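You operate a simulated robot arm through the tools that you are given. There is no shell and no other tool.

Carry out the task below with a simulated robot arm. There is one attempt and no reset: what you move stays moved.

## Task
Put things in order on the beech table. At the end: the white socks from the beech table stands on top of the blue hardback book (marked "LAKES"); the grey paper ball from the beech table stands where the white socks stood; the white clothes peg from the beech table stands on top of the brown carton; the brown belt from the beech table stands where the grey paper ball stood; whatever was shut is shut again. Leave all else as you found it, and nothing knocked over.

Only the result counts: the job must be done as asked and must still hold three seconds after the hand-in. Knocking over, shifting, dropping, spilling or breaking anything else fails it.

## Robot
A 7-joint arm with a two-finger parallel gripper, fixed in place. Base frame: the origin is at the foot of the arm, x ahead of it, y to its left, z up. Lengths are in m, angles in degrees, forces in N, time in s.
With the tool pointing down near the work surface it reaches from about 0.24 to 0.68 m from the base axis. Its first joint turns from -66.0 to 66.0 degrees. Payload 2.4 kg.
The TCP is the grasp point between the finger pads, 0.03 m short of the fingertips. In the tool frame z runs along the fingers and y along their closing line. The gripper opens to 0.094 m. The fingers are 0.028 m wide and 0.01 m thick; the gripper's body (0.05 by 0.096 m) begins 0.055 m behind the TCP.
Orientation is that of the tool frame in the base frame, as a unit quaternion [x, y, z, w]. With the fingers straight down and closing along the base's y, the tool's x points along the base's -x, its y along +y and its z along -z.

## Interface
- The arm moves only by the tool apply_moves. Its argument "targets" is a list of rows, each an object of numbers (a shift or turn left out is 0, a gripper value left out holds the last): "tx", "ty", "tz": the shift along the tool's x, y, z in units of 400 mm (1.0 is 400 mm); "ax", "ay", "az": the turn, a rotation vector about the tool's x, y, z in units of 60 degrees (1.0 is 60 degrees). In form: [{"tx": .., "ty": .., "tz": .., "ax": .., "ay": .., "az": ..}, ...]. A call has 1 to 20 rows; each row is the pose to reach, as a shift and turn from the pose commanded when the call began, along the tool's axes at that moment. "gripper" is the gripper command, from -1 (shut) to 1 (fully open), values between in proportion, set as the call begins (left out, the last holds). A call with a number of a shift or a turn outside -1 to 1 is refused whole. Each row takes 0.2 s and may step no farther than 0.05 m and 8.6 degrees from the row before; otherwise, or with a gripper value out of range, the whole call is refused. Where a pose cannot be reached the arm comes as near as it can. A force on the tool above 40 N (or 10 N above the force at the start of the call, whichever is more), or a blocked arm, ends the call early, and 0.2 s more pass. Each finger travels about 0.153 m/s and halts on what it meets, pressing with about 23 N; the grip force reading is that of the motor and also rises with nothing between the fingers. The clock runs only during rows and for 0.2 s after the last one: add rows that repeat a pose to give the fingers time. It gives the time, the measured TCP pose, the force on the tool (base axes), the opening and the grip force at its end, in the units of the frame above (readings bear some noise), with the torque about the TCP (base axes, N m) and any sound that the robot's microphone picked up.
- Cameras (640 x 400 px; columns grow to the right, rows downward): "scene" is fixed at [0.0559, 0.4757, 1.4608]; the picture's right is [-0.65, -0.76, 0.00], its down [-0.41, 0.35, -0.84] and it looks along [0.64, -0.54, -0.54] (base axes); focal length 309 px, centre (320, 200). "wrist" rides on the gripper at [0.076, 0.014, -0.102] in the tool frame; the picture's right is [-0.18, 0.98, 0.00], its down [-0.75, -0.14, -0.64] and it looks along [-0.63, -0.12, 0.77] (tool axes); focal length 243 px, centre (320, 200). There is no depth. A picture from a camera that has moved, and an enlarged one, comes with that camera's place and axes in the base frame and with its lens. The place of the scene camera against the robot may be out by one fixed shift of up to 0.018 m in any direction.
- camera(camera): a new picture of that camera. No time passes.
- enlarge(camera, box): a new picture of the part [left, top, right, bottom] of that camera's present view, enlarged. No time passes.
- close_job(): hands the job in; it is judged then, once.

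Places have to be worked out from the pictures, the camera data and where the tool is seen. Open the gripper and draw the arm clear of the work before you hand the job in, unless the task says otherwise.

The tools are called after "Request:" as a command line: name --argument value ..., lists and objects as JSON in quotes. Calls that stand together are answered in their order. apply_moves: Moves the arm, as the interface text tells. Its arguments: {"type":"object","properties":{"targets":{"type":"array","items":{"type":"object","properties":{"tx":{"type":"number"},"ty":{"type":"number"},"tz":{"type":"number"},"ax":{"type":"number"},"ay":{"type":"number"},"az":{"type":"number"}}}},"gripper":{"type":"number"}},"required":["targets"]} The other tools are called the same way: camera (camera) takes a picture; enlarge (camera, box) takes an enlarged picture of a part of a camera's view; close_job () hands the job in.

At the start:

```text
time_s: 0.0
eef_pos: [0.2598, -0.185, 1.1314]
ee_rot: [0.0, 1.0, 0.0, 0.0]
ft_force: [0.1, 0.8, 0.9]
ft_torque: [0.0, 0.0, 0.01]
finger_gap: 0.0941
finger_force: 0.0
```

scene: 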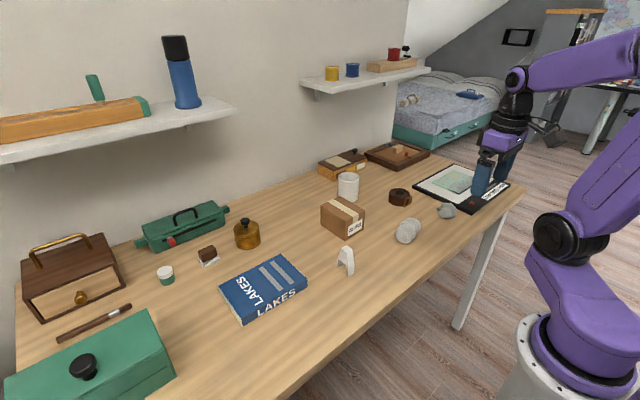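
wrist: 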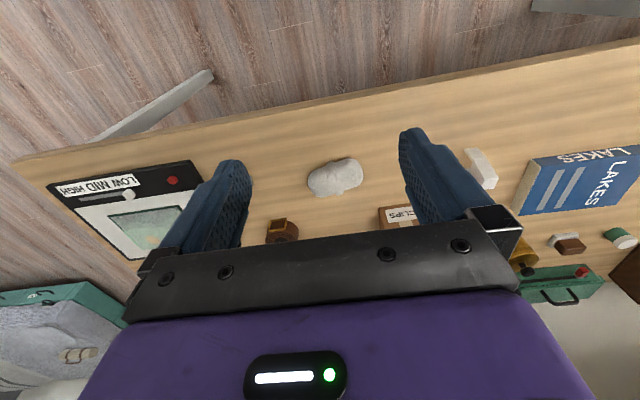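

I begin by enlarging parts of the scene view to identify the objects.

Request:
enlarge --camera "scene" --box '[300, 140, 540, 290]'

Request:
enlarge --camera "scene" --box '[120, 190, 360, 340]'

Request:
camera --camera "wrist"

```text
2.67 times, centred on (420, 215) of scene
camera zoom: at [0.0559, 0.4757, 1.4608], right [-0.65, -0.76, 0.0], down [-0.41, 0.35, -0.84], along [0.64, -0.54, -0.54], focal length 825 px, centre (53, 160)
```

zoom: 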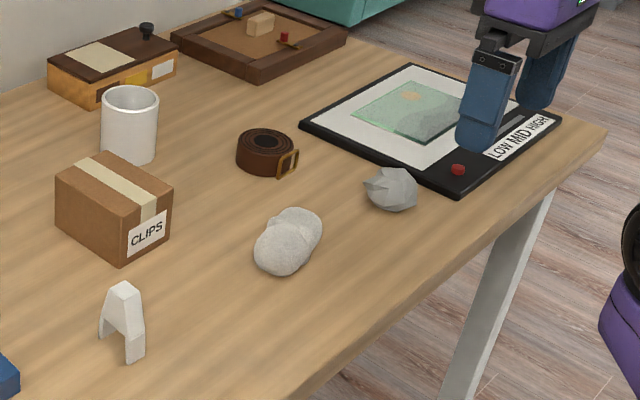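

```text
2.67 times, centred on (240, 265) of scene
camera zoom: at [0.0559, 0.4757, 1.4608], right [-0.65, -0.76, 0.0], down [-0.41, 0.35, -0.84], along [0.64, -0.54, -0.54], focal length 825 px, centre (533, 27)
```

zoom: 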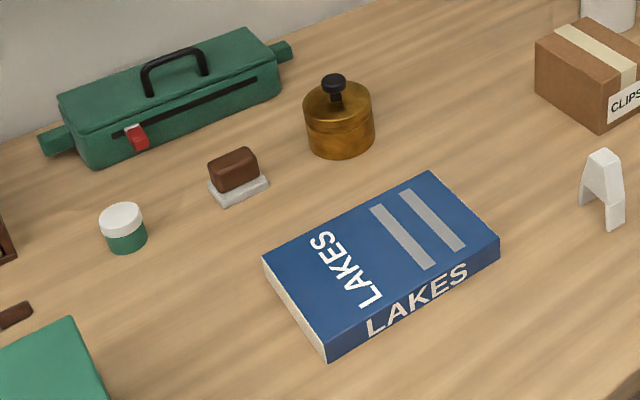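

```text
taken
camera wrist: at [0.1828, -0.1721, 1.2339], right [0.18, 0.98, 0.0], down [0.75, -0.14, 0.64], along [0.63, -0.12, -0.77], focal length 243 px, centre (320, 200)
```

wrist: 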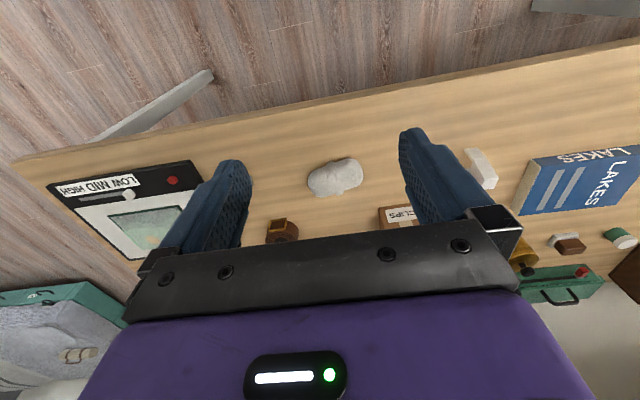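

The work lies roughly at x 0.43–0.6, y −0.35…0.25, with the tabletop near z ≈ 0.84. I shift the arm sideways, staying high, to get a second wrist view for triangulation.

Request:
apply_moves --targets '[{"ty": -0.1}, {"ty": -0.2}, {"ty": -0.2875}, {"ty": -0.2875}]' --gripper 1

Request:
camera --camera "wrist"

Request:
enlarge --camera "wrist" --box '[200, 80, 520, 280]'

Request:
camera --camera "scene"

```text
time_s: 1.0
eef_pos: [0.2589, -0.3017, 1.1315]
ee_rot: [0.001, 1.0, 0.0, 0.0]
ft_force: [0.4, 0.1, -0.6]
ft_torque: [-0.02, 0.04, -0.01]
finger_gap: 0.0939
finger_force: 0.0
```

```text
taken
camera wrist: at [0.1824, -0.288, 1.2343], right [0.18, 0.98, 0.0], down [0.75, -0.14, 0.64], along [0.63, -0.12, -0.77], focal length 243 px, centre (320, 200)
```

wrist: 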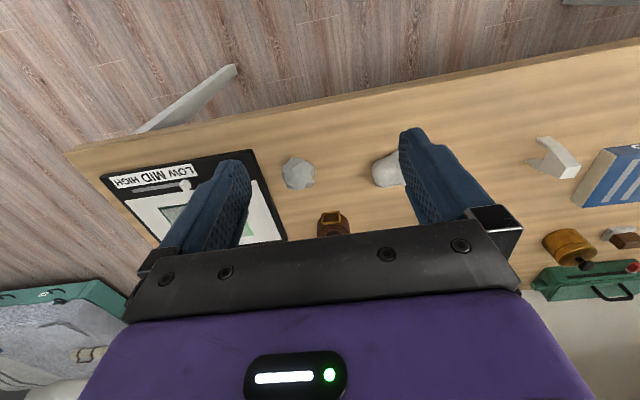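

```text
2.00 times, centred on (360, 180) of wrist
camera zoom: at [0.1824, -0.288, 1.2343], right [0.18, 0.98, 0.0], down [0.75, -0.14, 0.64], along [0.63, -0.12, -0.77], focal length 485 px, centre (240, 240)
```

zoom: 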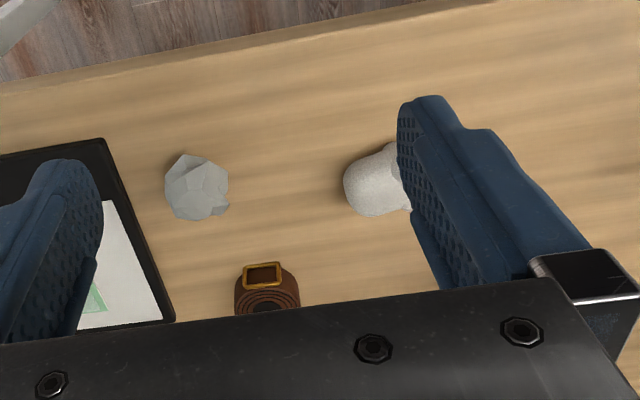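

```text
taken
```

scene: 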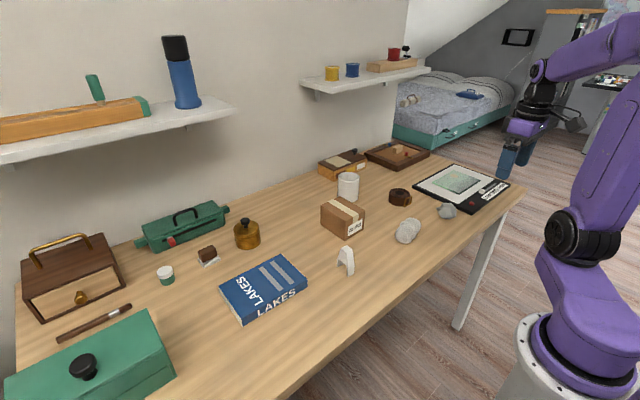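

Triangulating puts the ball near (0.416, −0.372), the socks near (0.44, −0.19), and the tabletop at about 0.84–0.85. I descend some way, still well above everything, to look closer at the socks and ball.

Request:
apply_moves --targets '[{"tx": -0.05, "ty": 0.05, "tz": 0.08}, {"tx": -0.1, "ty": 0.1, "tz": 0.16}, {"tx": -0.15, "ty": 0.15, "tz": 0.24}, {"tx": -0.2, "ty": 0.2, "tz": 0.28}, {"tx": -0.2, "ty": 0.2, "tz": 0.28}]'

Request:
camera --camera "wrist"

Request:
enlarge --camera "wrist" --box '[160, 60, 480, 260]'

```text
time_s: 2.2
eef_pos: [0.3404, -0.2211, 1.0198]
ee_rot: [0.0, 1.0, 0.0, -0.001]
ft_force: [-0.4, 0.4, 0.1]
ft_torque: [0.01, 0.03, 0.01]
finger_gap: 0.094
finger_force: 0.1
```

```text
taken
camera wrist: at [0.2633, -0.2081, 1.1219], right [0.18, 0.98, 0.0], down [0.75, -0.14, 0.64], along [0.63, -0.12, -0.77], focal length 243 px, centre (320, 200)
```

wrist: 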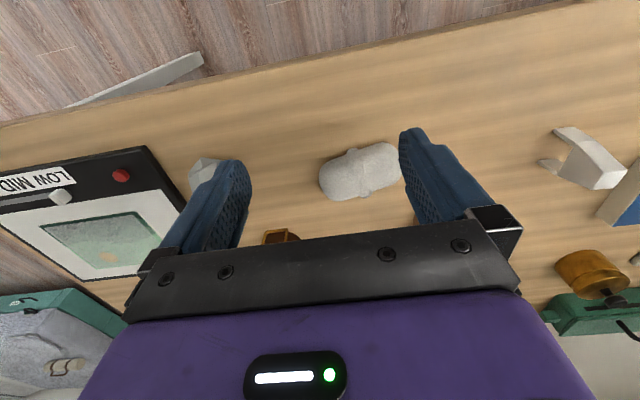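

```text
2.00 times, centred on (320, 160) of wrist
camera zoom: at [0.2633, -0.2081, 1.1219], right [0.18, 0.98, 0.0], down [0.75, -0.14, 0.64], along [0.63, -0.12, -0.77], focal length 485 px, centre (320, 280)
```

zoom: 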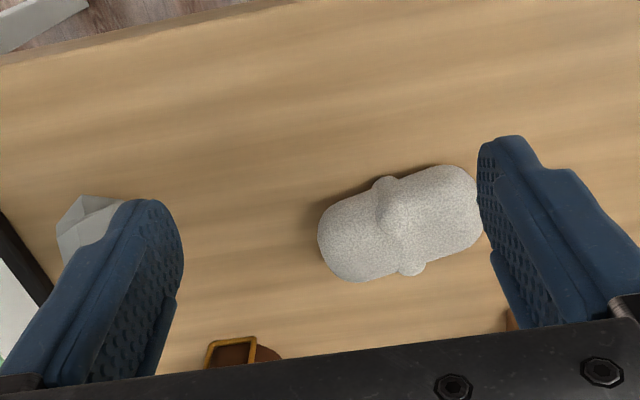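

The socks are centred at about (0.434, −0.191), elongated nearly along y, about 0.10 × 0.055 m. I need to close across them (along x), so I move above and yaw the tool about 84° at a safe height.

Request:
apply_moves --targets '[{"tx": -0.05, "ty": 0.015, "az": 0.14}, {"tx": -0.1, "ty": 0.03, "az": 0.28}, {"tx": -0.15, "ty": 0.045, "az": 0.42}, {"tx": -0.2, "ty": 0.06, "az": 0.56}, {"tx": -0.235, "ty": 0.075, "az": 0.7}, {"tx": -0.235, "ty": 0.075, "az": 0.84}, {"tx": -0.235, "ty": 0.075, "az": 0.98}, {"tx": -0.235, "ty": 0.075, "az": 0.98}]'

Request:
apply_moves --targets '[{"az": 0.14}, {"az": 0.28}, {"az": 0.42}, {"az": 0.42}]'

Request:
camera --camera "wrist"

Request:
camera --camera "scene"

```text
time_s: 4.0
eef_pos: [0.4331, -0.1902, 1.0181]
ee_rot: [0.491, 0.871, 0.0, 0.0]
ft_force: [0.0, 0.2, 0.0]
ft_torque: [0.02, 0.0, 0.01]
finger_gap: 0.0941
finger_force: 0.1
```

```text
time_s: 5.0
eef_pos: [0.4334, -0.1903, 1.0191]
ee_rot: [0.67, 0.743, 0.0, 0.0]
ft_force: [0.2, -0.1, 0.0]
ft_torque: [0.0, 0.01, -0.01]
finger_gap: 0.094
finger_force: 0.1
```

```text
taken
camera wrist: at [0.4393, -0.1146, 1.1215], right [1.0, -0.08, 0.0], down [-0.06, -0.76, 0.64], along [-0.05, -0.64, -0.77], focal length 243 px, centre (320, 200)
```

wrist: 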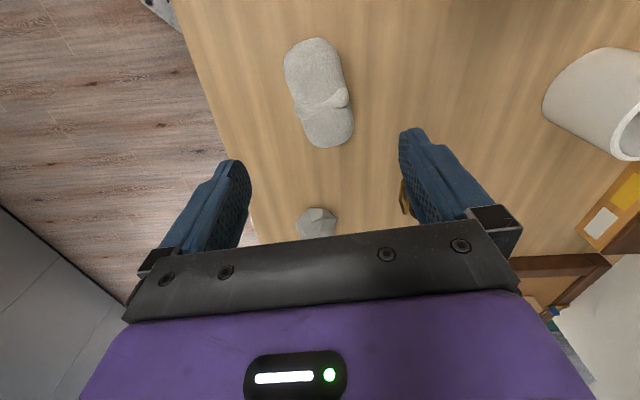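

```text
taken
```

scene: 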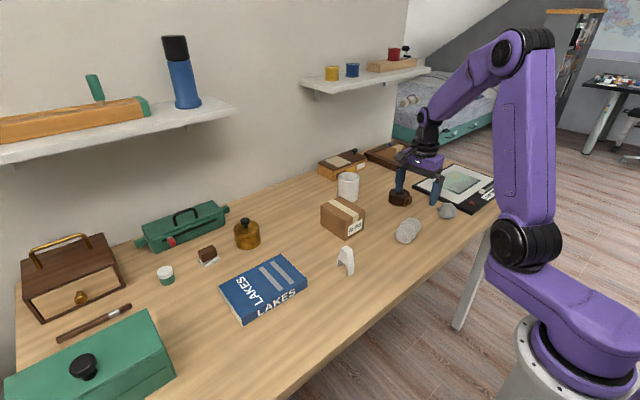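

Two views agree on the socks' centre (≈0.434, −0.190). I descend straight with open fingers to TCP z ≈ 0.885 and check the view.

Request:
apply_moves --targets '[{"tz": 0.1}, {"tz": 0.2}, {"tz": 0.28}, {"tz": 0.31}, {"tz": 0.335}, {"tz": 0.335}]'

Request:
camera --camera "wrist"

Request:
enlarge --camera "scene" --box '[340, 150, 500, 250]'

```text
time_s: 6.4
eef_pos: [0.4337, -0.1894, 0.8843]
ee_rot: [0.669, 0.744, 0.0, 0.001]
ft_force: [-0.4, -0.6, -0.1]
ft_torque: [0.0, -0.02, 0.02]
finger_gap: 0.0941
finger_force: 0.0
```

```text
taken
camera wrist: at [0.4395, -0.1146, 0.9873], right [1.0, -0.08, 0.0], down [-0.06, -0.76, 0.64], along [-0.05, -0.64, -0.77], focal length 243 px, centre (320, 200)
```

wrist: 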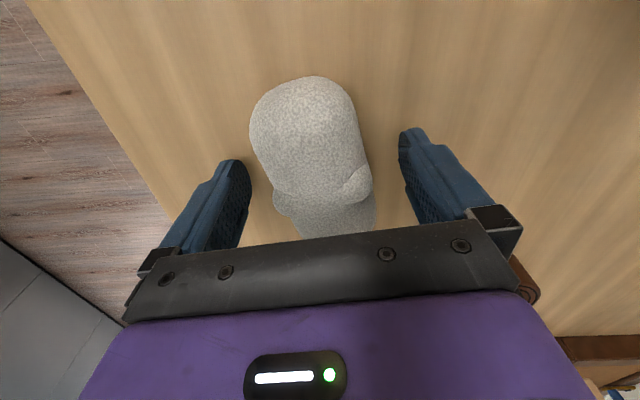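

```text
4.00 times, centred on (420, 200) of scene
camera zoom: at [0.0559, 0.4757, 1.4608], right [-0.65, -0.76, 0.0], down [-0.41, 0.35, -0.84], along [0.64, -0.54, -0.54], focal length 1237 px, centre (-80, 200)
```

zoom: 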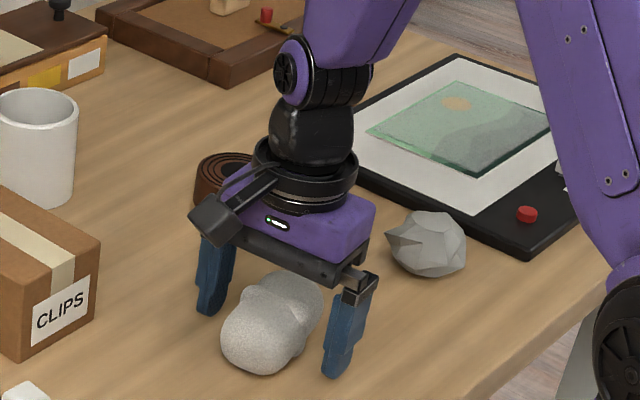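

The socks sit centred between the fingers with clearance both sides. I lower another 9 mm and close the gripper.

Request:
apply_moves --targets '[{"tz": 0.0125}, {"tz": 0.0225}, {"tz": 0.0225}]'

Request:
apply_moves --targets '[{}, {}, {}, {}]' --gripper -1

Request:
camera --camera "wrist"

```text
time_s: 7.0
eef_pos: [0.4349, -0.1916, 0.8804]
ee_rot: [0.669, 0.743, -0.001, 0.0]
ft_force: [0.8, 2.3, 8.0]
ft_torque: [0.1, 0.33, -0.05]
finger_gap: 0.0932
finger_force: 0.1
stopped in row 2: the force on the tool passed its limit at 52 N (the readings are from after the stop); the commanded pose is now the measured one
```

```text
time_s: 8.0
eef_pos: [0.4353, -0.1927, 0.88]
ee_rot: [0.669, 0.743, 0.0, 0.001]
ft_force: [1.3, -3.0, 13.1]
ft_torque: [0.03, 0.26, 0.32]
finger_gap: 0.0582
finger_force: 22.8
```

```text
taken
camera wrist: at [0.4401, -0.1151, 0.9829], right [1.0, -0.08, 0.0], down [-0.06, -0.76, 0.64], along [-0.05, -0.64, -0.77], focal length 243 px, centre (320, 200)
```

wrist: 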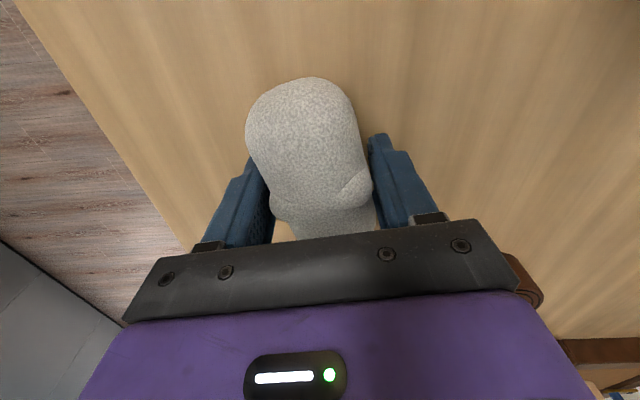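

Contact stopped the descent at TCP z ≈ 0.880, so the tabletop is at ≈0.850. The socks are gripped (0.058 m); I lift straight up.

Request:
apply_moves --targets '[{"tz": -0.02}, {"tz": -0.08}, {"tz": -0.2}, {"tz": -0.32}, {"tz": -0.4}, {"tz": -0.4}]'

Request:
camera --camera "scene"

Request:
camera --camera "wrist"

```text
time_s: 9.4
eef_pos: [0.4357, -0.1913, 1.0409]
ee_rot: [0.669, 0.743, 0.0, 0.0]
ft_force: [0.6, -0.9, 0.0]
ft_torque: [-0.01, -0.03, -0.01]
finger_gap: 0.0579
finger_force: 22.9
```

```text
taken
```

scene: 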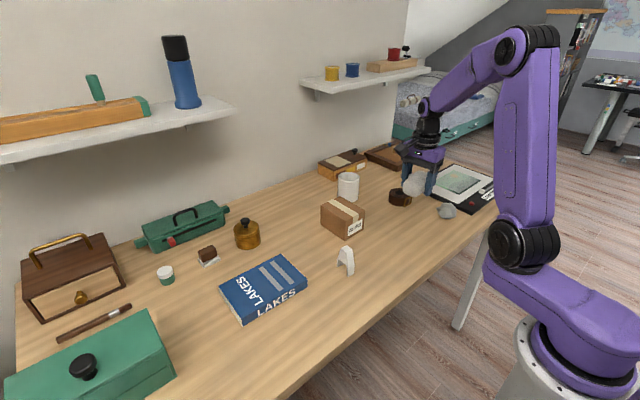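

```text
taken
camera wrist: at [0.4411, -0.1148, 1.1434], right [1.0, -0.08, 0.0], down [-0.06, -0.76, 0.64], along [-0.05, -0.64, -0.77], focal length 243 px, centre (320, 200)
```

wrist: 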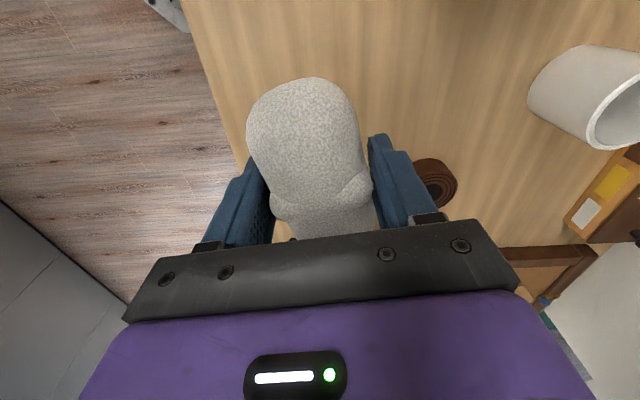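

The scene view, corrected by the sock position, puts the book centre around (0.535, 0.248), roughly axis-aligned with its top near z ≈ 0.88. I carry the socks over at a safe height.

Request:
apply_moves --targets '[{"tx": 0.1, "ty": 0.0333}, {"tx": 0.2, "ty": 0.0667}, {"tx": 0.3, "ty": 0.1}, {"tx": 0.4, "ty": 0.1333}, {"tx": 0.5, "ty": 0.1667}, {"tx": 0.6, "ty": 0.2}, {"tx": 0.6, "ty": 0.2}]'

Request:
apply_moves --targets '[{"tx": 0.1, "ty": 0.0333}, {"tx": 0.2, "ty": 0.0667}, {"tx": 0.3, "ty": 0.1}, {"tx": 0.4, "ty": 0.1333}, {"tx": 0.471, "ty": 0.151}, {"tx": 0.471, "ty": 0.151}]'

Request:
camera --camera "scene"

Request:
camera --camera "wrist"

```text
time_s: 11.0
eef_pos: [0.4878, 0.058, 1.0398]
ee_rot: [0.67, 0.743, 0.001, 0.0]
ft_force: [0.4, 0.0, -0.8]
ft_torque: [-0.01, 0.01, -0.04]
finger_gap: 0.0576
finger_force: 23.0
```

```text
time_s: 12.4
eef_pos: [0.5292, 0.2519, 1.0422]
ee_rot: [0.669, 0.743, 0.0, 0.0]
ft_force: [-0.4, -1.1, -0.4]
ft_torque: [0.01, -0.03, 0.02]
finger_gap: 0.0572
finger_force: 22.3
```

```text
taken
```

scene: 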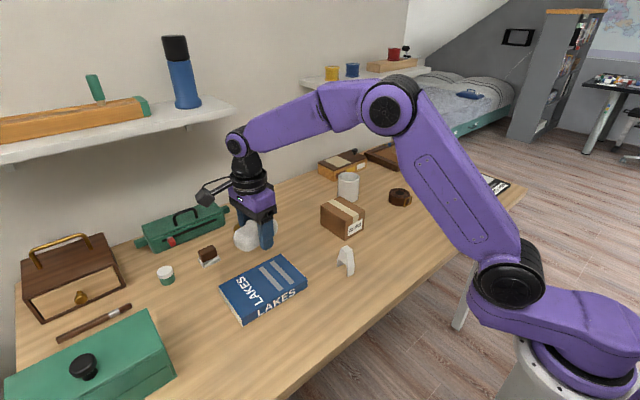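

```text
taken
camera wrist: at [0.5352, 0.3274, 1.1447], right [1.0, -0.08, 0.0], down [-0.06, -0.76, 0.64], along [-0.05, -0.64, -0.77], focal length 243 px, centre (320, 200)
```

wrist: 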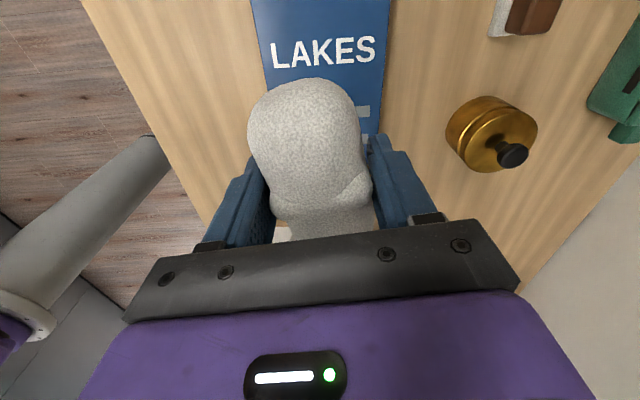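

The socks hang over the book's middle (book centre ≈ (0.534, 0.248)). I descend to TCP z ≈ 0.920 first.

Request:
apply_moves --targets '[{"tz": 0.1}, {"tz": 0.2}, {"tz": 0.27}, {"tz": 0.3}, {"tz": 0.3}]'

Request:
enlarge --camera "scene" --box '[180, 220, 340, 330]'

Request:
camera --camera "wrist"

```text
time_s: 13.6
eef_pos: [0.528, 0.2505, 0.9198]
ee_rot: [0.669, 0.743, 0.001, -0.001]
ft_force: [0.0, 0.9, -0.9]
ft_torque: [0.01, 0.0, -0.06]
finger_gap: 0.0572
finger_force: 22.8
```

```text
3.64 times, centred on (260, 275) of scene
camera zoom: at [0.0559, 0.4757, 1.4608], right [-0.65, -0.76, 0.0], down [-0.41, 0.35, -0.84], along [0.64, -0.54, -0.54], focal length 1125 px, centre (538, -73)
```

zoom: 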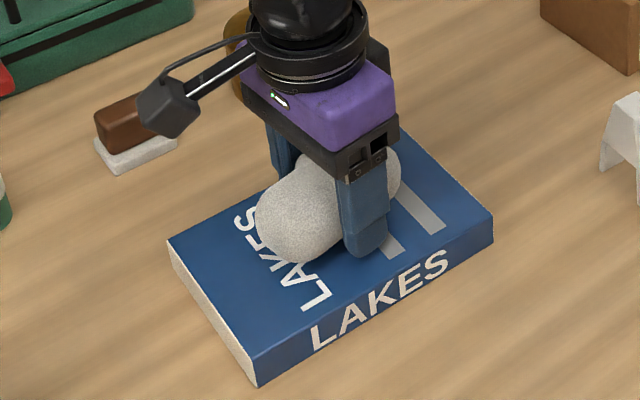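

```text
taken
camera wrist: at [0.534, 0.3262, 1.0228], right [1.0, -0.08, 0.0], down [-0.06, -0.76, 0.64], along [-0.05, -0.64, -0.77], focal length 243 px, centre (320, 200)
```

wrist: 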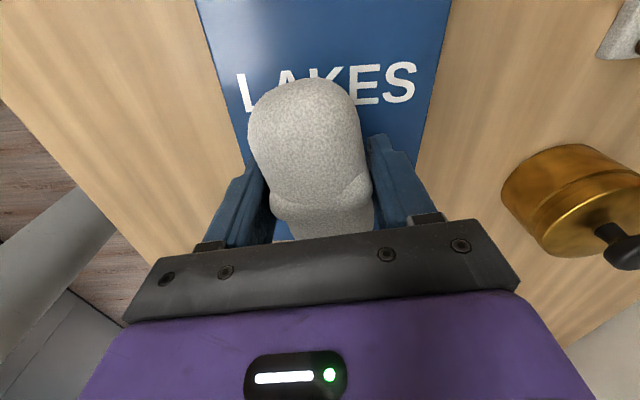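

Centred well over the book. I lower in 2 mm steps toward contact, watching the force.

Request:
apply_moves --targets '[{"tz": 0.005}, {"tz": 0.01}, {"tz": 0.015}, {"tz": 0.015}]'

Request:
apply_moves --targets '[{"tz": 0.004}, {"tz": 0.008}, {"tz": 0.008}]'

```text
time_s: 14.6
eef_pos: [0.5298, 0.2499, 0.9128]
ee_rot: [0.669, 0.743, 0.0, -0.001]
ft_force: [-0.6, 0.0, -0.4]
ft_torque: [-0.01, 0.02, 0.04]
finger_gap: 0.0569
finger_force: 22.8
```

```text
time_s: 15.4
eef_pos: [0.5285, 0.2492, 0.9108]
ee_rot: [0.669, 0.743, 0.0, 0.0]
ft_force: [0.3, -0.3, -0.8]
ft_torque: [0.01, 0.01, 0.0]
finger_gap: 0.0566
finger_force: 22.7
```

Request:
apply_moves --targets '[{"tz": 0.004}, {"tz": 0.008}, {"tz": 0.008}]'

```text
time_s: 16.2
eef_pos: [0.5286, 0.2507, 0.9077]
ee_rot: [0.669, 0.743, 0.001, 0.0]
ft_force: [-1.9, -1.7, 12.2]
ft_torque: [-0.17, 0.22, 0.23]
finger_gap: 0.0567
finger_force: 22.7
```

Contact with the book (12 N) at TCP z ≈ 0.908. I ease up about 1 mm and open the fingers.

Request:
apply_moves --targets '[{"tz": -0.003}, {"tz": -0.003}]'

Request:
apply_moves --targets '[{}, {}, {}]' --gripper 0.85

Request:
apply_moves --targets '[{"tz": -0.02}, {"tz": -0.06}, {"tz": -0.15}, {"tz": -0.25}, {"tz": -0.33}, {"tz": -0.33}]'

Request:
camera --camera "wrist"

Request:
camera --camera "scene"

```text
time_s: 16.8
eef_pos: [0.5286, 0.2493, 0.9076]
ee_rot: [0.669, 0.744, 0.0, 0.0]
ft_force: [1.0, 0.5, 3.1]
ft_torque: [-0.03, -0.12, 0.04]
finger_gap: 0.0565
finger_force: 22.9
```

```text
time_s: 17.6
eef_pos: [0.5294, 0.2497, 0.9078]
ee_rot: [0.67, 0.743, 0.0, 0.001]
ft_force: [-0.8, 0.5, 0.7]
ft_torque: [0.03, -0.01, 0.02]
finger_gap: 0.0868
finger_force: 0.1
```

```text
time_s: 19.0
eef_pos: [0.5298, 0.2519, 1.0403]
ee_rot: [0.669, 0.743, 0.0, 0.0]
ft_force: [-0.1, 0.5, -0.3]
ft_torque: [-0.01, -0.01, 0.0]
finger_gap: 0.0868
finger_force: 0.1
```

```text
taken
camera wrist: at [0.5351, 0.327, 1.1429], right [1.0, -0.08, 0.0], down [-0.06, -0.76, 0.64], along [-0.05, -0.64, -0.77], focal length 243 px, centre (320, 200)
```

wrist: 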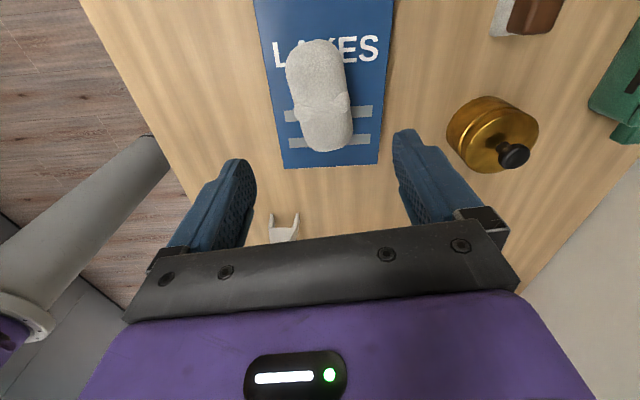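

```text
taken
```

scene: 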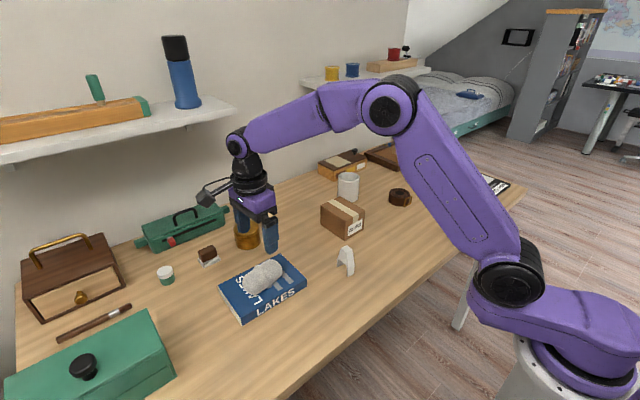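

The socks rest on the book. Next the peg, near (0.46, 0.05): I move over there for a closer look.

Request:
apply_moves --targets '[{"tx": -0.08, "ty": -0.05}, {"tx": -0.16, "ty": -0.1}, {"tx": -0.24, "ty": -0.16}, {"tx": -0.311, "ty": -0.2085, "tz": 0.04}, {"tx": -0.311, "ty": -0.2085, "tz": 0.1}, {"tx": -0.311, "ty": -0.2085, "tz": 0.1}]' --gripper 1

Request:
camera --camera "wrist"

Request:
enlarge --camera "wrist" --box '[240, 100, 400, 220]'

Request:
enlarge --camera "scene" --box '[290, 180, 410, 280]'

```text
time_s: 20.4
eef_pos: [0.4588, 0.1176, 1.0018]
ee_rot: [0.669, 0.743, 0.0, 0.0]
ft_force: [-0.4, -0.6, 0.2]
ft_torque: [-0.02, 0.02, -0.01]
finger_gap: 0.0941
finger_force: 0.1
```

```text
taken
camera wrist: at [0.4637, 0.193, 1.1041], right [1.0, -0.08, 0.0], down [-0.06, -0.76, 0.64], along [-0.05, -0.64, -0.77], focal length 243 px, centre (320, 200)
```

wrist: 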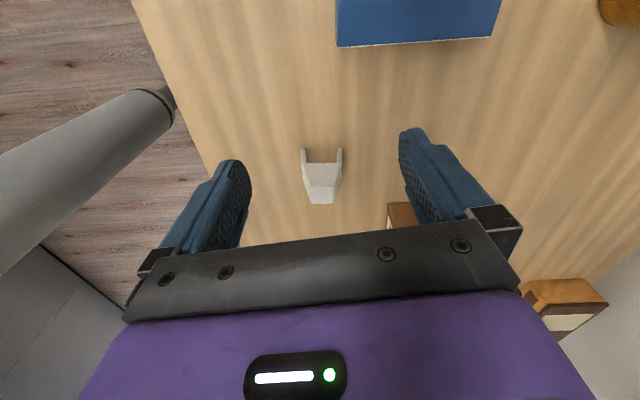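

```text
3.33 times, centred on (320, 160) of wrist
camera zoom: at [0.4637, 0.193, 1.1041], right [1.0, -0.08, 0.0], down [-0.06, -0.76, 0.64], along [-0.05, -0.64, -0.77], focal length 809 px, centre (320, 333)
```

zoom: 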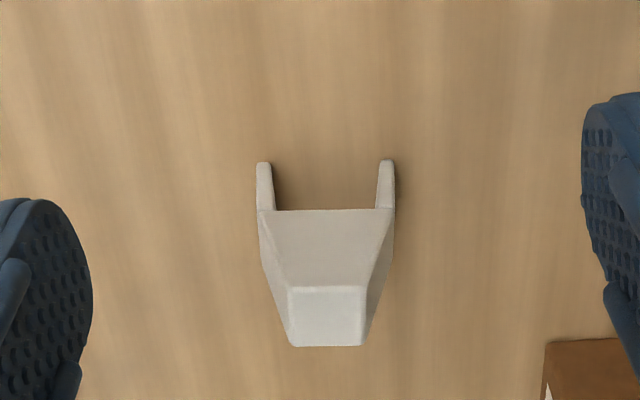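

```text
4.00 times, centred on (350, 230) of scene
camera zoom: at [0.0559, 0.4757, 1.4608], right [-0.65, -0.76, 0.0], down [-0.41, 0.35, -0.84], along [0.64, -0.54, -0.54], focal length 1237 px, centre (200, 80)
```

zoom: 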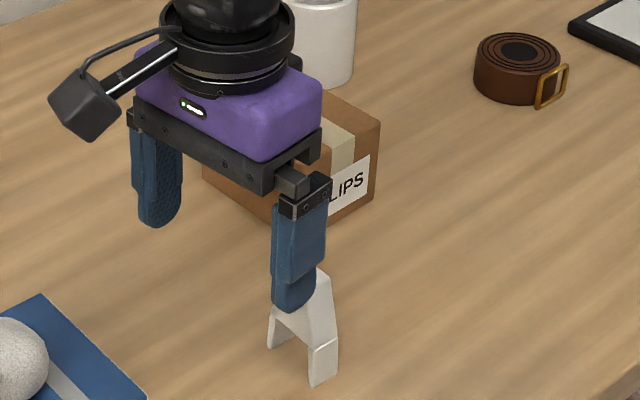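

The peg stands with its legs apart along x, body ≈0.022 thick in y, centre ≈ (0.455, 0.047), top at z ≈ 0.92. I turn the tool back by ~81° so that it closes across the thickness, and hover above it.

Request:
apply_moves --targets '[{"tx": -0.06, "ty": -0.01, "az": -0.14}, {"tx": -0.12, "ty": -0.02, "az": -0.28}, {"tx": -0.175, "ty": -0.028, "az": -0.42}, {"tx": -0.175, "ty": -0.028, "az": -0.56}, {"tx": -0.175, "ty": -0.028, "az": -0.7}, {"tx": -0.175, "ty": -0.028, "az": -0.84}, {"tx": -0.175, "ty": -0.028, "az": -0.98}, {"tx": -0.175, "ty": -0.028, "az": -0.98}]'

Request:
apply_moves --targets '[{"az": -0.13}, {"az": -0.26}, {"az": -0.37}, {"az": -0.37}]'

Request:
camera --camera "wrist"

Request:
enlarge --camera "wrist" --box '[240, 100, 400, 220]'

```text
time_s: 22.2
eef_pos: [0.4563, 0.0483, 1.0008]
ee_rot: [0.217, 0.976, 0.001, 0.0]
ft_force: [0.3, -0.4, 0.1]
ft_torque: [-0.02, -0.02, -0.01]
finger_gap: 0.0943
finger_force: 0.0
```

```text
time_s: 23.2
eef_pos: [0.4549, 0.0465, 1.0013]
ee_rot: [0.024, 1.0, 0.0, 0.001]
ft_force: [-0.3, -0.7, -0.3]
ft_torque: [0.01, 0.0, -0.01]
finger_gap: 0.0941
finger_force: 0.1
```

```text
taken
camera wrist: at [0.3791, 0.0634, 1.1037], right [0.23, 0.97, 0.0], down [0.75, -0.18, 0.64], along [0.62, -0.15, -0.77], focal length 243 px, centre (320, 200)
```

wrist: 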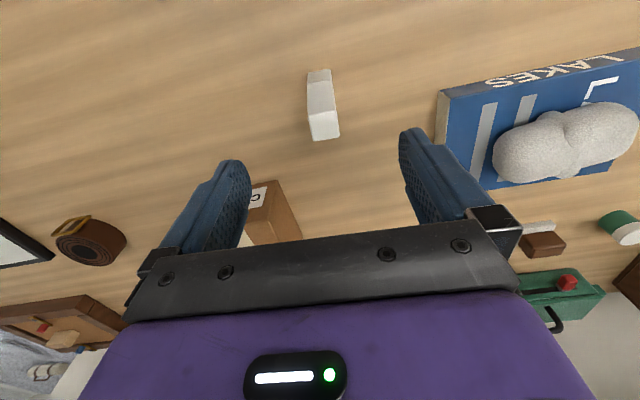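

```text
3.33 times, centred on (320, 160) of wrist
camera zoom: at [0.3791, 0.0634, 1.1037], right [0.23, 0.97, 0.0], down [0.75, -0.18, 0.64], along [0.62, -0.15, -0.77], focal length 809 px, centre (320, 333)
```

zoom: 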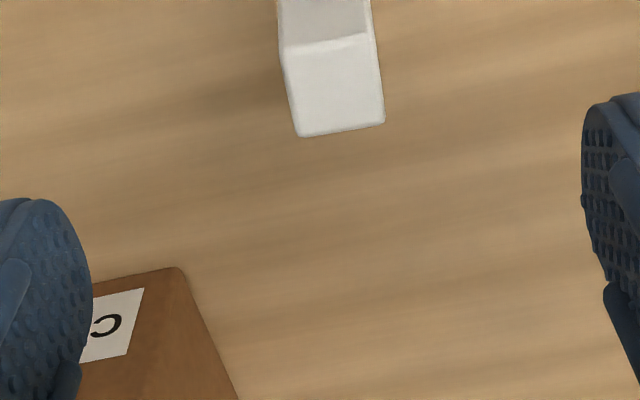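

The peg's top lies right under the TCP and is aligned with the fingers. I descend to TCP z ≈ 0.90 and close.

Request:
apply_moves --targets '[{"tz": 0.08}, {"tz": 0.16}, {"tz": 0.22}, {"tz": 0.2525}, {"tz": 0.2525}]'

Request:
camera --camera "wrist"

```text
time_s: 24.4
eef_pos: [0.4538, 0.0465, 0.8987]
ee_rot: [0.027, 1.0, 0.0, 0.0]
ft_force: [-0.3, 0.1, 0.5]
ft_torque: [0.01, 0.02, 0.02]
finger_gap: 0.0939
finger_force: 0.1
```

```text
taken
camera wrist: at [0.378, 0.0634, 1.001], right [0.24, 0.97, 0.0], down [0.75, -0.18, 0.64], along [0.62, -0.15, -0.77], focal length 243 px, centre (320, 200)
```

wrist: 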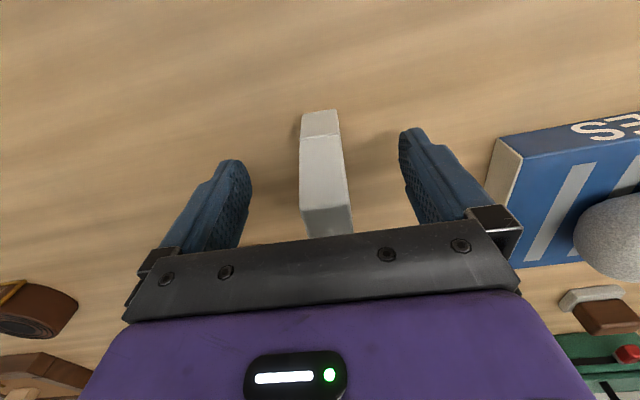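

The peg is centred between the fingers; close the gripper.

Request:
apply_moves --targets '[{}, {}, {}, {}]' --gripper -1

Request:
apply_moves --targets '[{"tz": -0.02}, {"tz": -0.08}, {"tz": -0.2}, {"tz": -0.32}, {"tz": -0.4}, {"tz": -0.4}]'

Request:
camera --camera "wrist"

Request:
camera --camera "scene"

Request:
enlarge --camera "scene" --box '[300, 160, 420, 260]'

```text
time_s: 25.4
eef_pos: [0.4546, 0.046, 0.898]
ee_rot: [0.026, 1.0, 0.0, 0.0]
ft_force: [0.4, 0.2, -0.4]
ft_torque: [0.01, 0.01, -0.01]
finger_gap: 0.0252
finger_force: 23.2
```

```text
time_s: 26.8
eef_pos: [0.4559, 0.0474, 1.0615]
ee_rot: [0.026, 1.0, -0.001, 0.0]
ft_force: [-0.8, 0.4, 0.0]
ft_torque: [0.03, 0.0, 0.04]
finger_gap: 0.0254
finger_force: 23.4
```

```text
taken
camera wrist: at [0.3789, 0.0649, 1.1637], right [0.24, 0.97, 0.0], down [0.75, -0.18, 0.64], along [0.62, -0.15, -0.77], focal length 243 px, centre (320, 200)
```

wrist: 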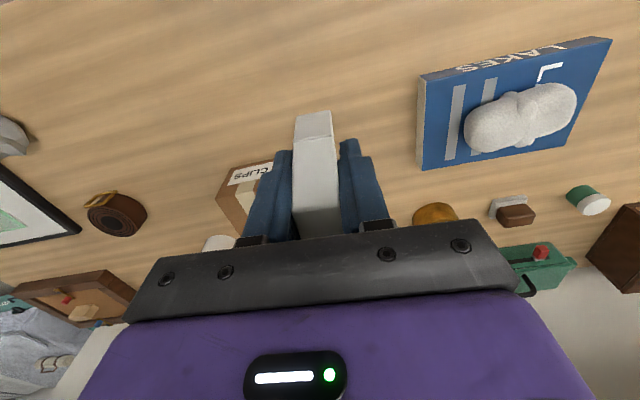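

```text
taken
```

scene: 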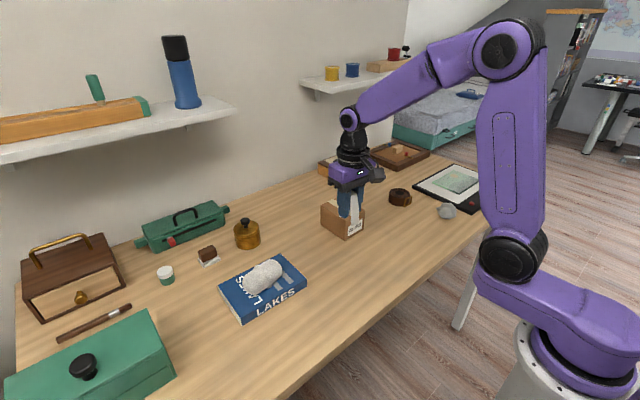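

```text
4.00 times, centred on (360, 210) of scene
camera zoom: at [0.0559, 0.4757, 1.4608], right [-0.65, -0.76, 0.0], down [-0.41, 0.35, -0.84], along [0.64, -0.54, -0.54], focal length 1237 px, centre (160, 160)
```

zoom: 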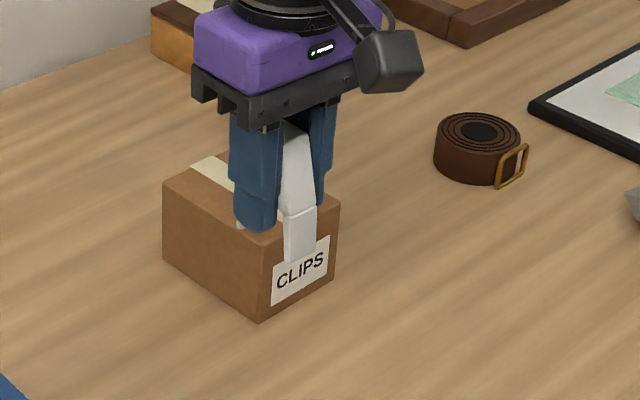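

The peg is held (0.025 m). From both cameras the carton's top centre is about (0.585, −0.063) with its top near z ≈ 0.93. I move above it.

Request:
apply_moves --targets '[{"tx": -0.085, "ty": -0.065}, {"tx": -0.17, "ty": -0.13}, {"tx": -0.255, "ty": -0.195}, {"tx": -0.3365, "ty": -0.26}, {"tx": -0.3365, "ty": -0.26}]'

Request:
camera --camera "wrist"

Request:
enlarge --camera "scene" --box '[280, 140, 440, 260]'

```text
time_s: 28.0
eef_pos: [0.5826, -0.0614, 1.0601]
ee_rot: [0.027, 1.0, 0.0, 0.0]
ft_force: [0.0, 0.7, -1.0]
ft_torque: [-0.03, -0.01, -0.02]
finger_gap: 0.0254
finger_force: 22.9
```

```text
taken
camera wrist: at [0.5078, -0.0457, 1.1623], right [0.24, 0.97, 0.0], down [0.75, -0.18, 0.64], along [0.62, -0.15, -0.77], focal length 243 px, centre (320, 200)
```

wrist: 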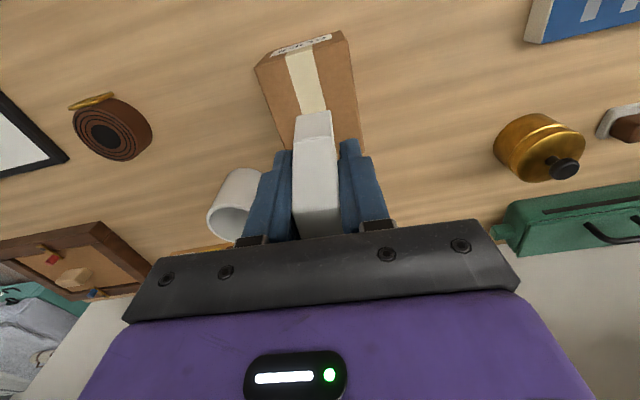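

```text
3.33 times, centred on (360, 200) of scene
camera zoom: at [0.0559, 0.4757, 1.4608], right [-0.65, -0.76, 0.0], down [-0.41, 0.35, -0.84], along [0.64, -0.54, -0.54], focal length 1031 px, centre (187, 200)
```

zoom: 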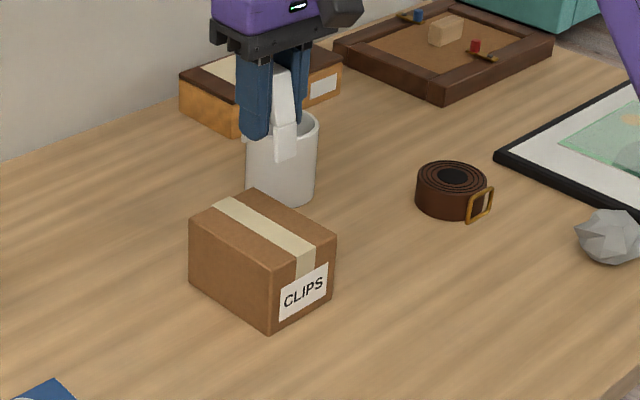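

Carton top spans x ≈ 0.54–0.636, y ≈ −0.109…−0.032, so its centre is ≈ (0.588, −0.071). I nudge there and descend to just above it.

Request:
apply_moves --targets '[{"tx": -0.011, "ty": -0.022}, {"tx": -0.011, "ty": -0.022, "tz": 0.08}, {"tx": -0.011, "ty": -0.022, "tz": 0.14}, {"tx": -0.011, "ty": -0.022, "tz": 0.175}, {"tx": -0.011, "ty": -0.022, "tz": 0.175}]'

Request:
enlarge --camera "scene" --box '[280, 140, 440, 260]'

Request:
camera --camera "wrist"

```text
time_s: 29.2
eef_pos: [0.5865, -0.0736, 0.99]
ee_rot: [0.027, 1.0, 0.0, 0.001]
ft_force: [0.5, -0.1, 0.1]
ft_torque: [0.02, -0.02, 0.0]
finger_gap: 0.0254
finger_force: 22.6
```

```text
3.33 times, centred on (360, 200) of scene
camera zoom: at [0.0559, 0.4757, 1.4608], right [-0.65, -0.76, 0.0], down [-0.41, 0.35, -0.84], along [0.64, -0.54, -0.54], focal length 1031 px, centre (187, 200)
```

zoom: 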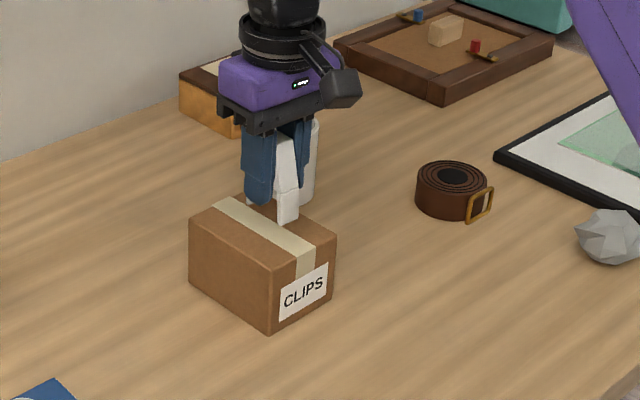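

```text
taken
camera wrist: at [0.5109, -0.0573, 1.0927], right [0.24, 0.97, 0.0], down [0.75, -0.18, 0.64], along [0.62, -0.15, -0.77], focal length 243 px, centre (320, 200)
```

wrist: 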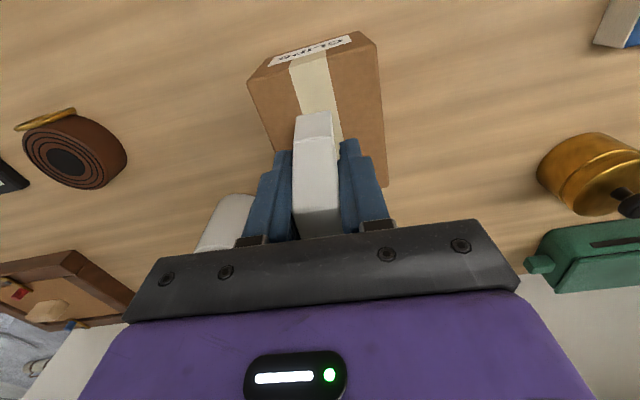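

The peg is above the carton's middle; the carton top computes to ≈0.923, so contact should come near TCP z ≈ 0.971. I lower slowly.

Request:
apply_moves --targets '[{"tz": 0.015}, {"tz": 0.025}, {"tz": 0.03}, {"tz": 0.03}]'

Request:
apply_moves --targets '[{"tz": 0.004}, {"tz": 0.008}, {"tz": 0.008}]'

```text
time_s: 30.2
eef_pos: [0.5885, -0.0735, 0.9789]
ee_rot: [0.026, 1.0, 0.0, 0.0]
ft_force: [0.1, -0.2, -0.4]
ft_torque: [-0.03, 0.01, -0.01]
finger_gap: 0.0254
finger_force: 23.3
```

```text
time_s: 31.0
eef_pos: [0.5883, -0.0738, 0.9746]
ee_rot: [0.027, 1.0, 0.0, -0.001]
ft_force: [1.1, 0.6, -0.5]
ft_torque: [0.01, 0.0, 0.0]
finger_gap: 0.0253
finger_force: 22.7
```

No contact yet; continue in small steps.

Request:
apply_moves --targets '[{"tz": 0.003}, {"tz": 0.006}, {"tz": 0.006}]'

Request:
enlarge --camera "scene" --box '[310, 160, 390, 220]'

```text
time_s: 31.8
eef_pos: [0.5877, -0.0733, 0.9717]
ee_rot: [0.027, 1.0, -0.001, 0.0]
ft_force: [0.3, -1.1, 1.8]
ft_torque: [-0.01, -0.04, 0.0]
finger_gap: 0.0253
finger_force: 23.0
```

```text
6.67 times, centred on (350, 190) of scene
camera zoom: at [0.0558, 0.4757, 1.4608], right [-0.65, -0.76, 0.0], down [-0.41, 0.35, -0.84], along [0.64, -0.54, -0.54], focal length 2062 px, centre (120, 267)
```

zoom: 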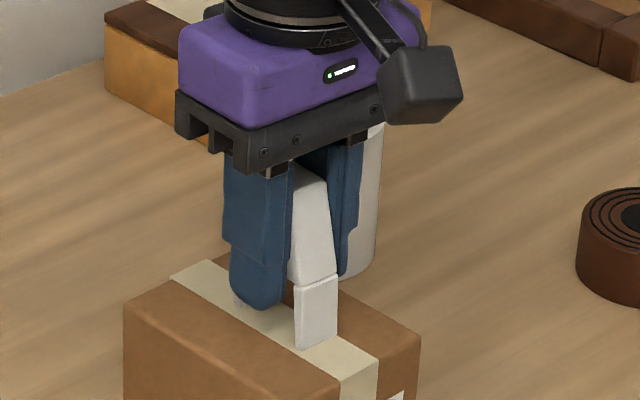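

A slight force appears—nearly touching. One more ~1 mm step.

Request:
apply_moves --targets '[{"tz": 0.002}, {"tz": 0.003}, {"tz": 0.003}]'

```text
time_s: 32.6
eef_pos: [0.5894, -0.0726, 0.9722]
ee_rot: [0.025, 1.0, -0.001, 0.001]
ft_force: [-3.9, -0.2, 15.2]
ft_torque: [-0.02, 0.1, -0.01]
finger_gap: 0.0249
finger_force: 23.7
```

Contact at 15 N. I ease up slightly and open gently, then rise.

Request:
apply_moves --targets '[{"tz": -0.002}, {"tz": -0.003}, {"tz": -0.003}]'

Request:
apply_moves --targets '[{}, {}, {}, {}]' --gripper 0.5

Request:
apply_moves --targets '[{"tz": -0.02}, {"tz": -0.06}, {"tz": -0.14}, {"tz": -0.22}, {"tz": -0.25}, {"tz": -0.25}]'

Request:
camera --camera "wrist"

Request:
enlarge --camera "scene" --box '[280, 140, 440, 260]'

```text
time_s: 33.4
eef_pos: [0.5888, -0.0724, 0.9719]
ee_rot: [0.026, 1.0, 0.0, 0.0]
ft_force: [2.3, -0.9, 4.6]
ft_torque: [-0.08, -0.2, -0.03]
finger_gap: 0.0252
finger_force: 23.0
```

```text
time_s: 34.4
eef_pos: [0.5888, -0.0726, 0.9727]
ee_rot: [0.026, 1.0, 0.0, 0.0]
ft_force: [0.0, -0.9, -0.5]
ft_torque: [0.03, 0.05, -0.02]
finger_gap: 0.0705
finger_force: 0.0
```

```text
time_s: 35.8
eef_pos: [0.5891, -0.0733, 1.0718]
ee_rot: [0.026, 1.0, 0.001, 0.0]
ft_force: [0.3, 0.2, 0.3]
ft_torque: [-0.01, 0.0, 0.01]
finger_gap: 0.0706
finger_force: 0.1
```

```text
taken
camera wrist: at [0.5134, -0.0563, 1.1756], right [0.24, 0.97, 0.0], down [0.75, -0.18, 0.64], along [0.62, -0.15, -0.77], focal length 243 px, centre (320, 200)
```

wrist: 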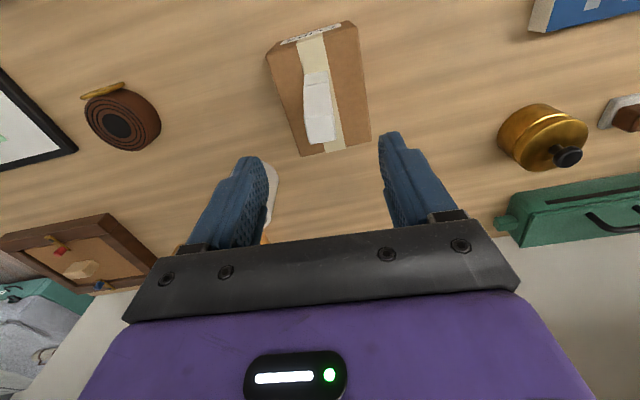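

```text
3.33 times, centred on (360, 200) of scene
camera zoom: at [0.0559, 0.4757, 1.4608], right [-0.65, -0.76, 0.0], down [-0.41, 0.35, -0.84], along [0.64, -0.54, -0.54], focal length 1031 px, centre (187, 200)
```

zoom: 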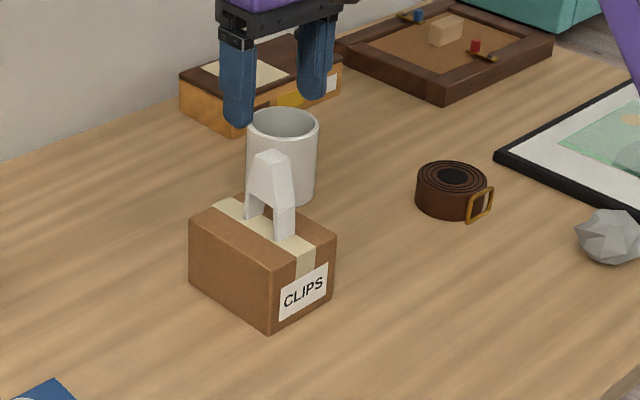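

The peg stands on the carton. Now I travel to above the paper ball (≈(0.416, −0.372)) and look.

Request:
apply_moves --targets '[{"tx": 0.05, "ty": -0.1}, {"tx": 0.1, "ty": -0.2}, {"tx": 0.15, "ty": -0.3}, {"tx": 0.2, "ty": -0.4}, {"tx": 0.26, "ty": -0.5}, {"tx": 0.33, "ty": -0.59}, {"tx": 0.39, "ty": -0.68}, {"tx": 0.433, "ty": -0.766, "tz": 0.04}, {"tx": 0.433, "ty": -0.766, "tz": 0.125}, {"tx": 0.433, "ty": -0.766, "tz": 0.125}]' --gripper 1

Request:
camera --camera "wrist"

Request:
enlarge --camera "wrist" --box '[200, 80, 440, 230]'

```text
time_s: 38.0
eef_pos: [0.3986, -0.3689, 1.0202]
ee_rot: [0.026, 1.0, 0.0, 0.0]
ft_force: [-0.4, -0.1, -0.7]
ft_torque: [0.0, 0.03, 0.03]
finger_gap: 0.0942
finger_force: 0.0
```

```text
taken
camera wrist: at [0.3228, -0.3519, 1.1236], right [0.24, 0.97, 0.0], down [0.75, -0.18, 0.64], along [0.62, -0.15, -0.77], focal length 243 px, centre (320, 200)
```

wrist: 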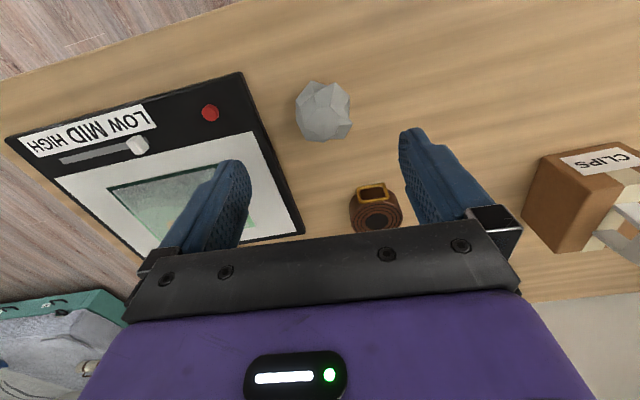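

```text
2.67 times, centred on (320, 155) of wrist
camera zoom: at [0.3228, -0.3519, 1.1236], right [0.24, 0.97, 0.0], down [0.75, -0.18, 0.64], along [0.62, -0.15, -0.77], focal length 647 px, centre (320, 320)
```

zoom: 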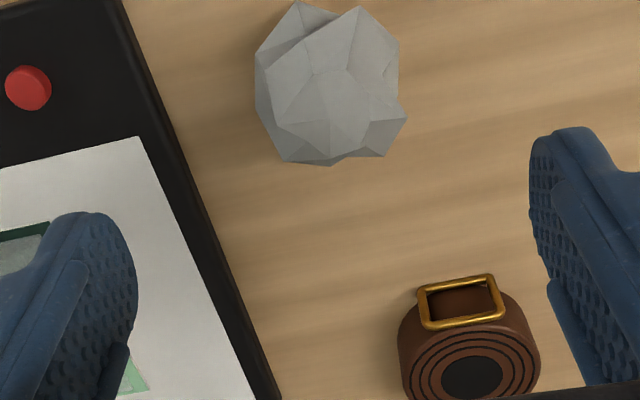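

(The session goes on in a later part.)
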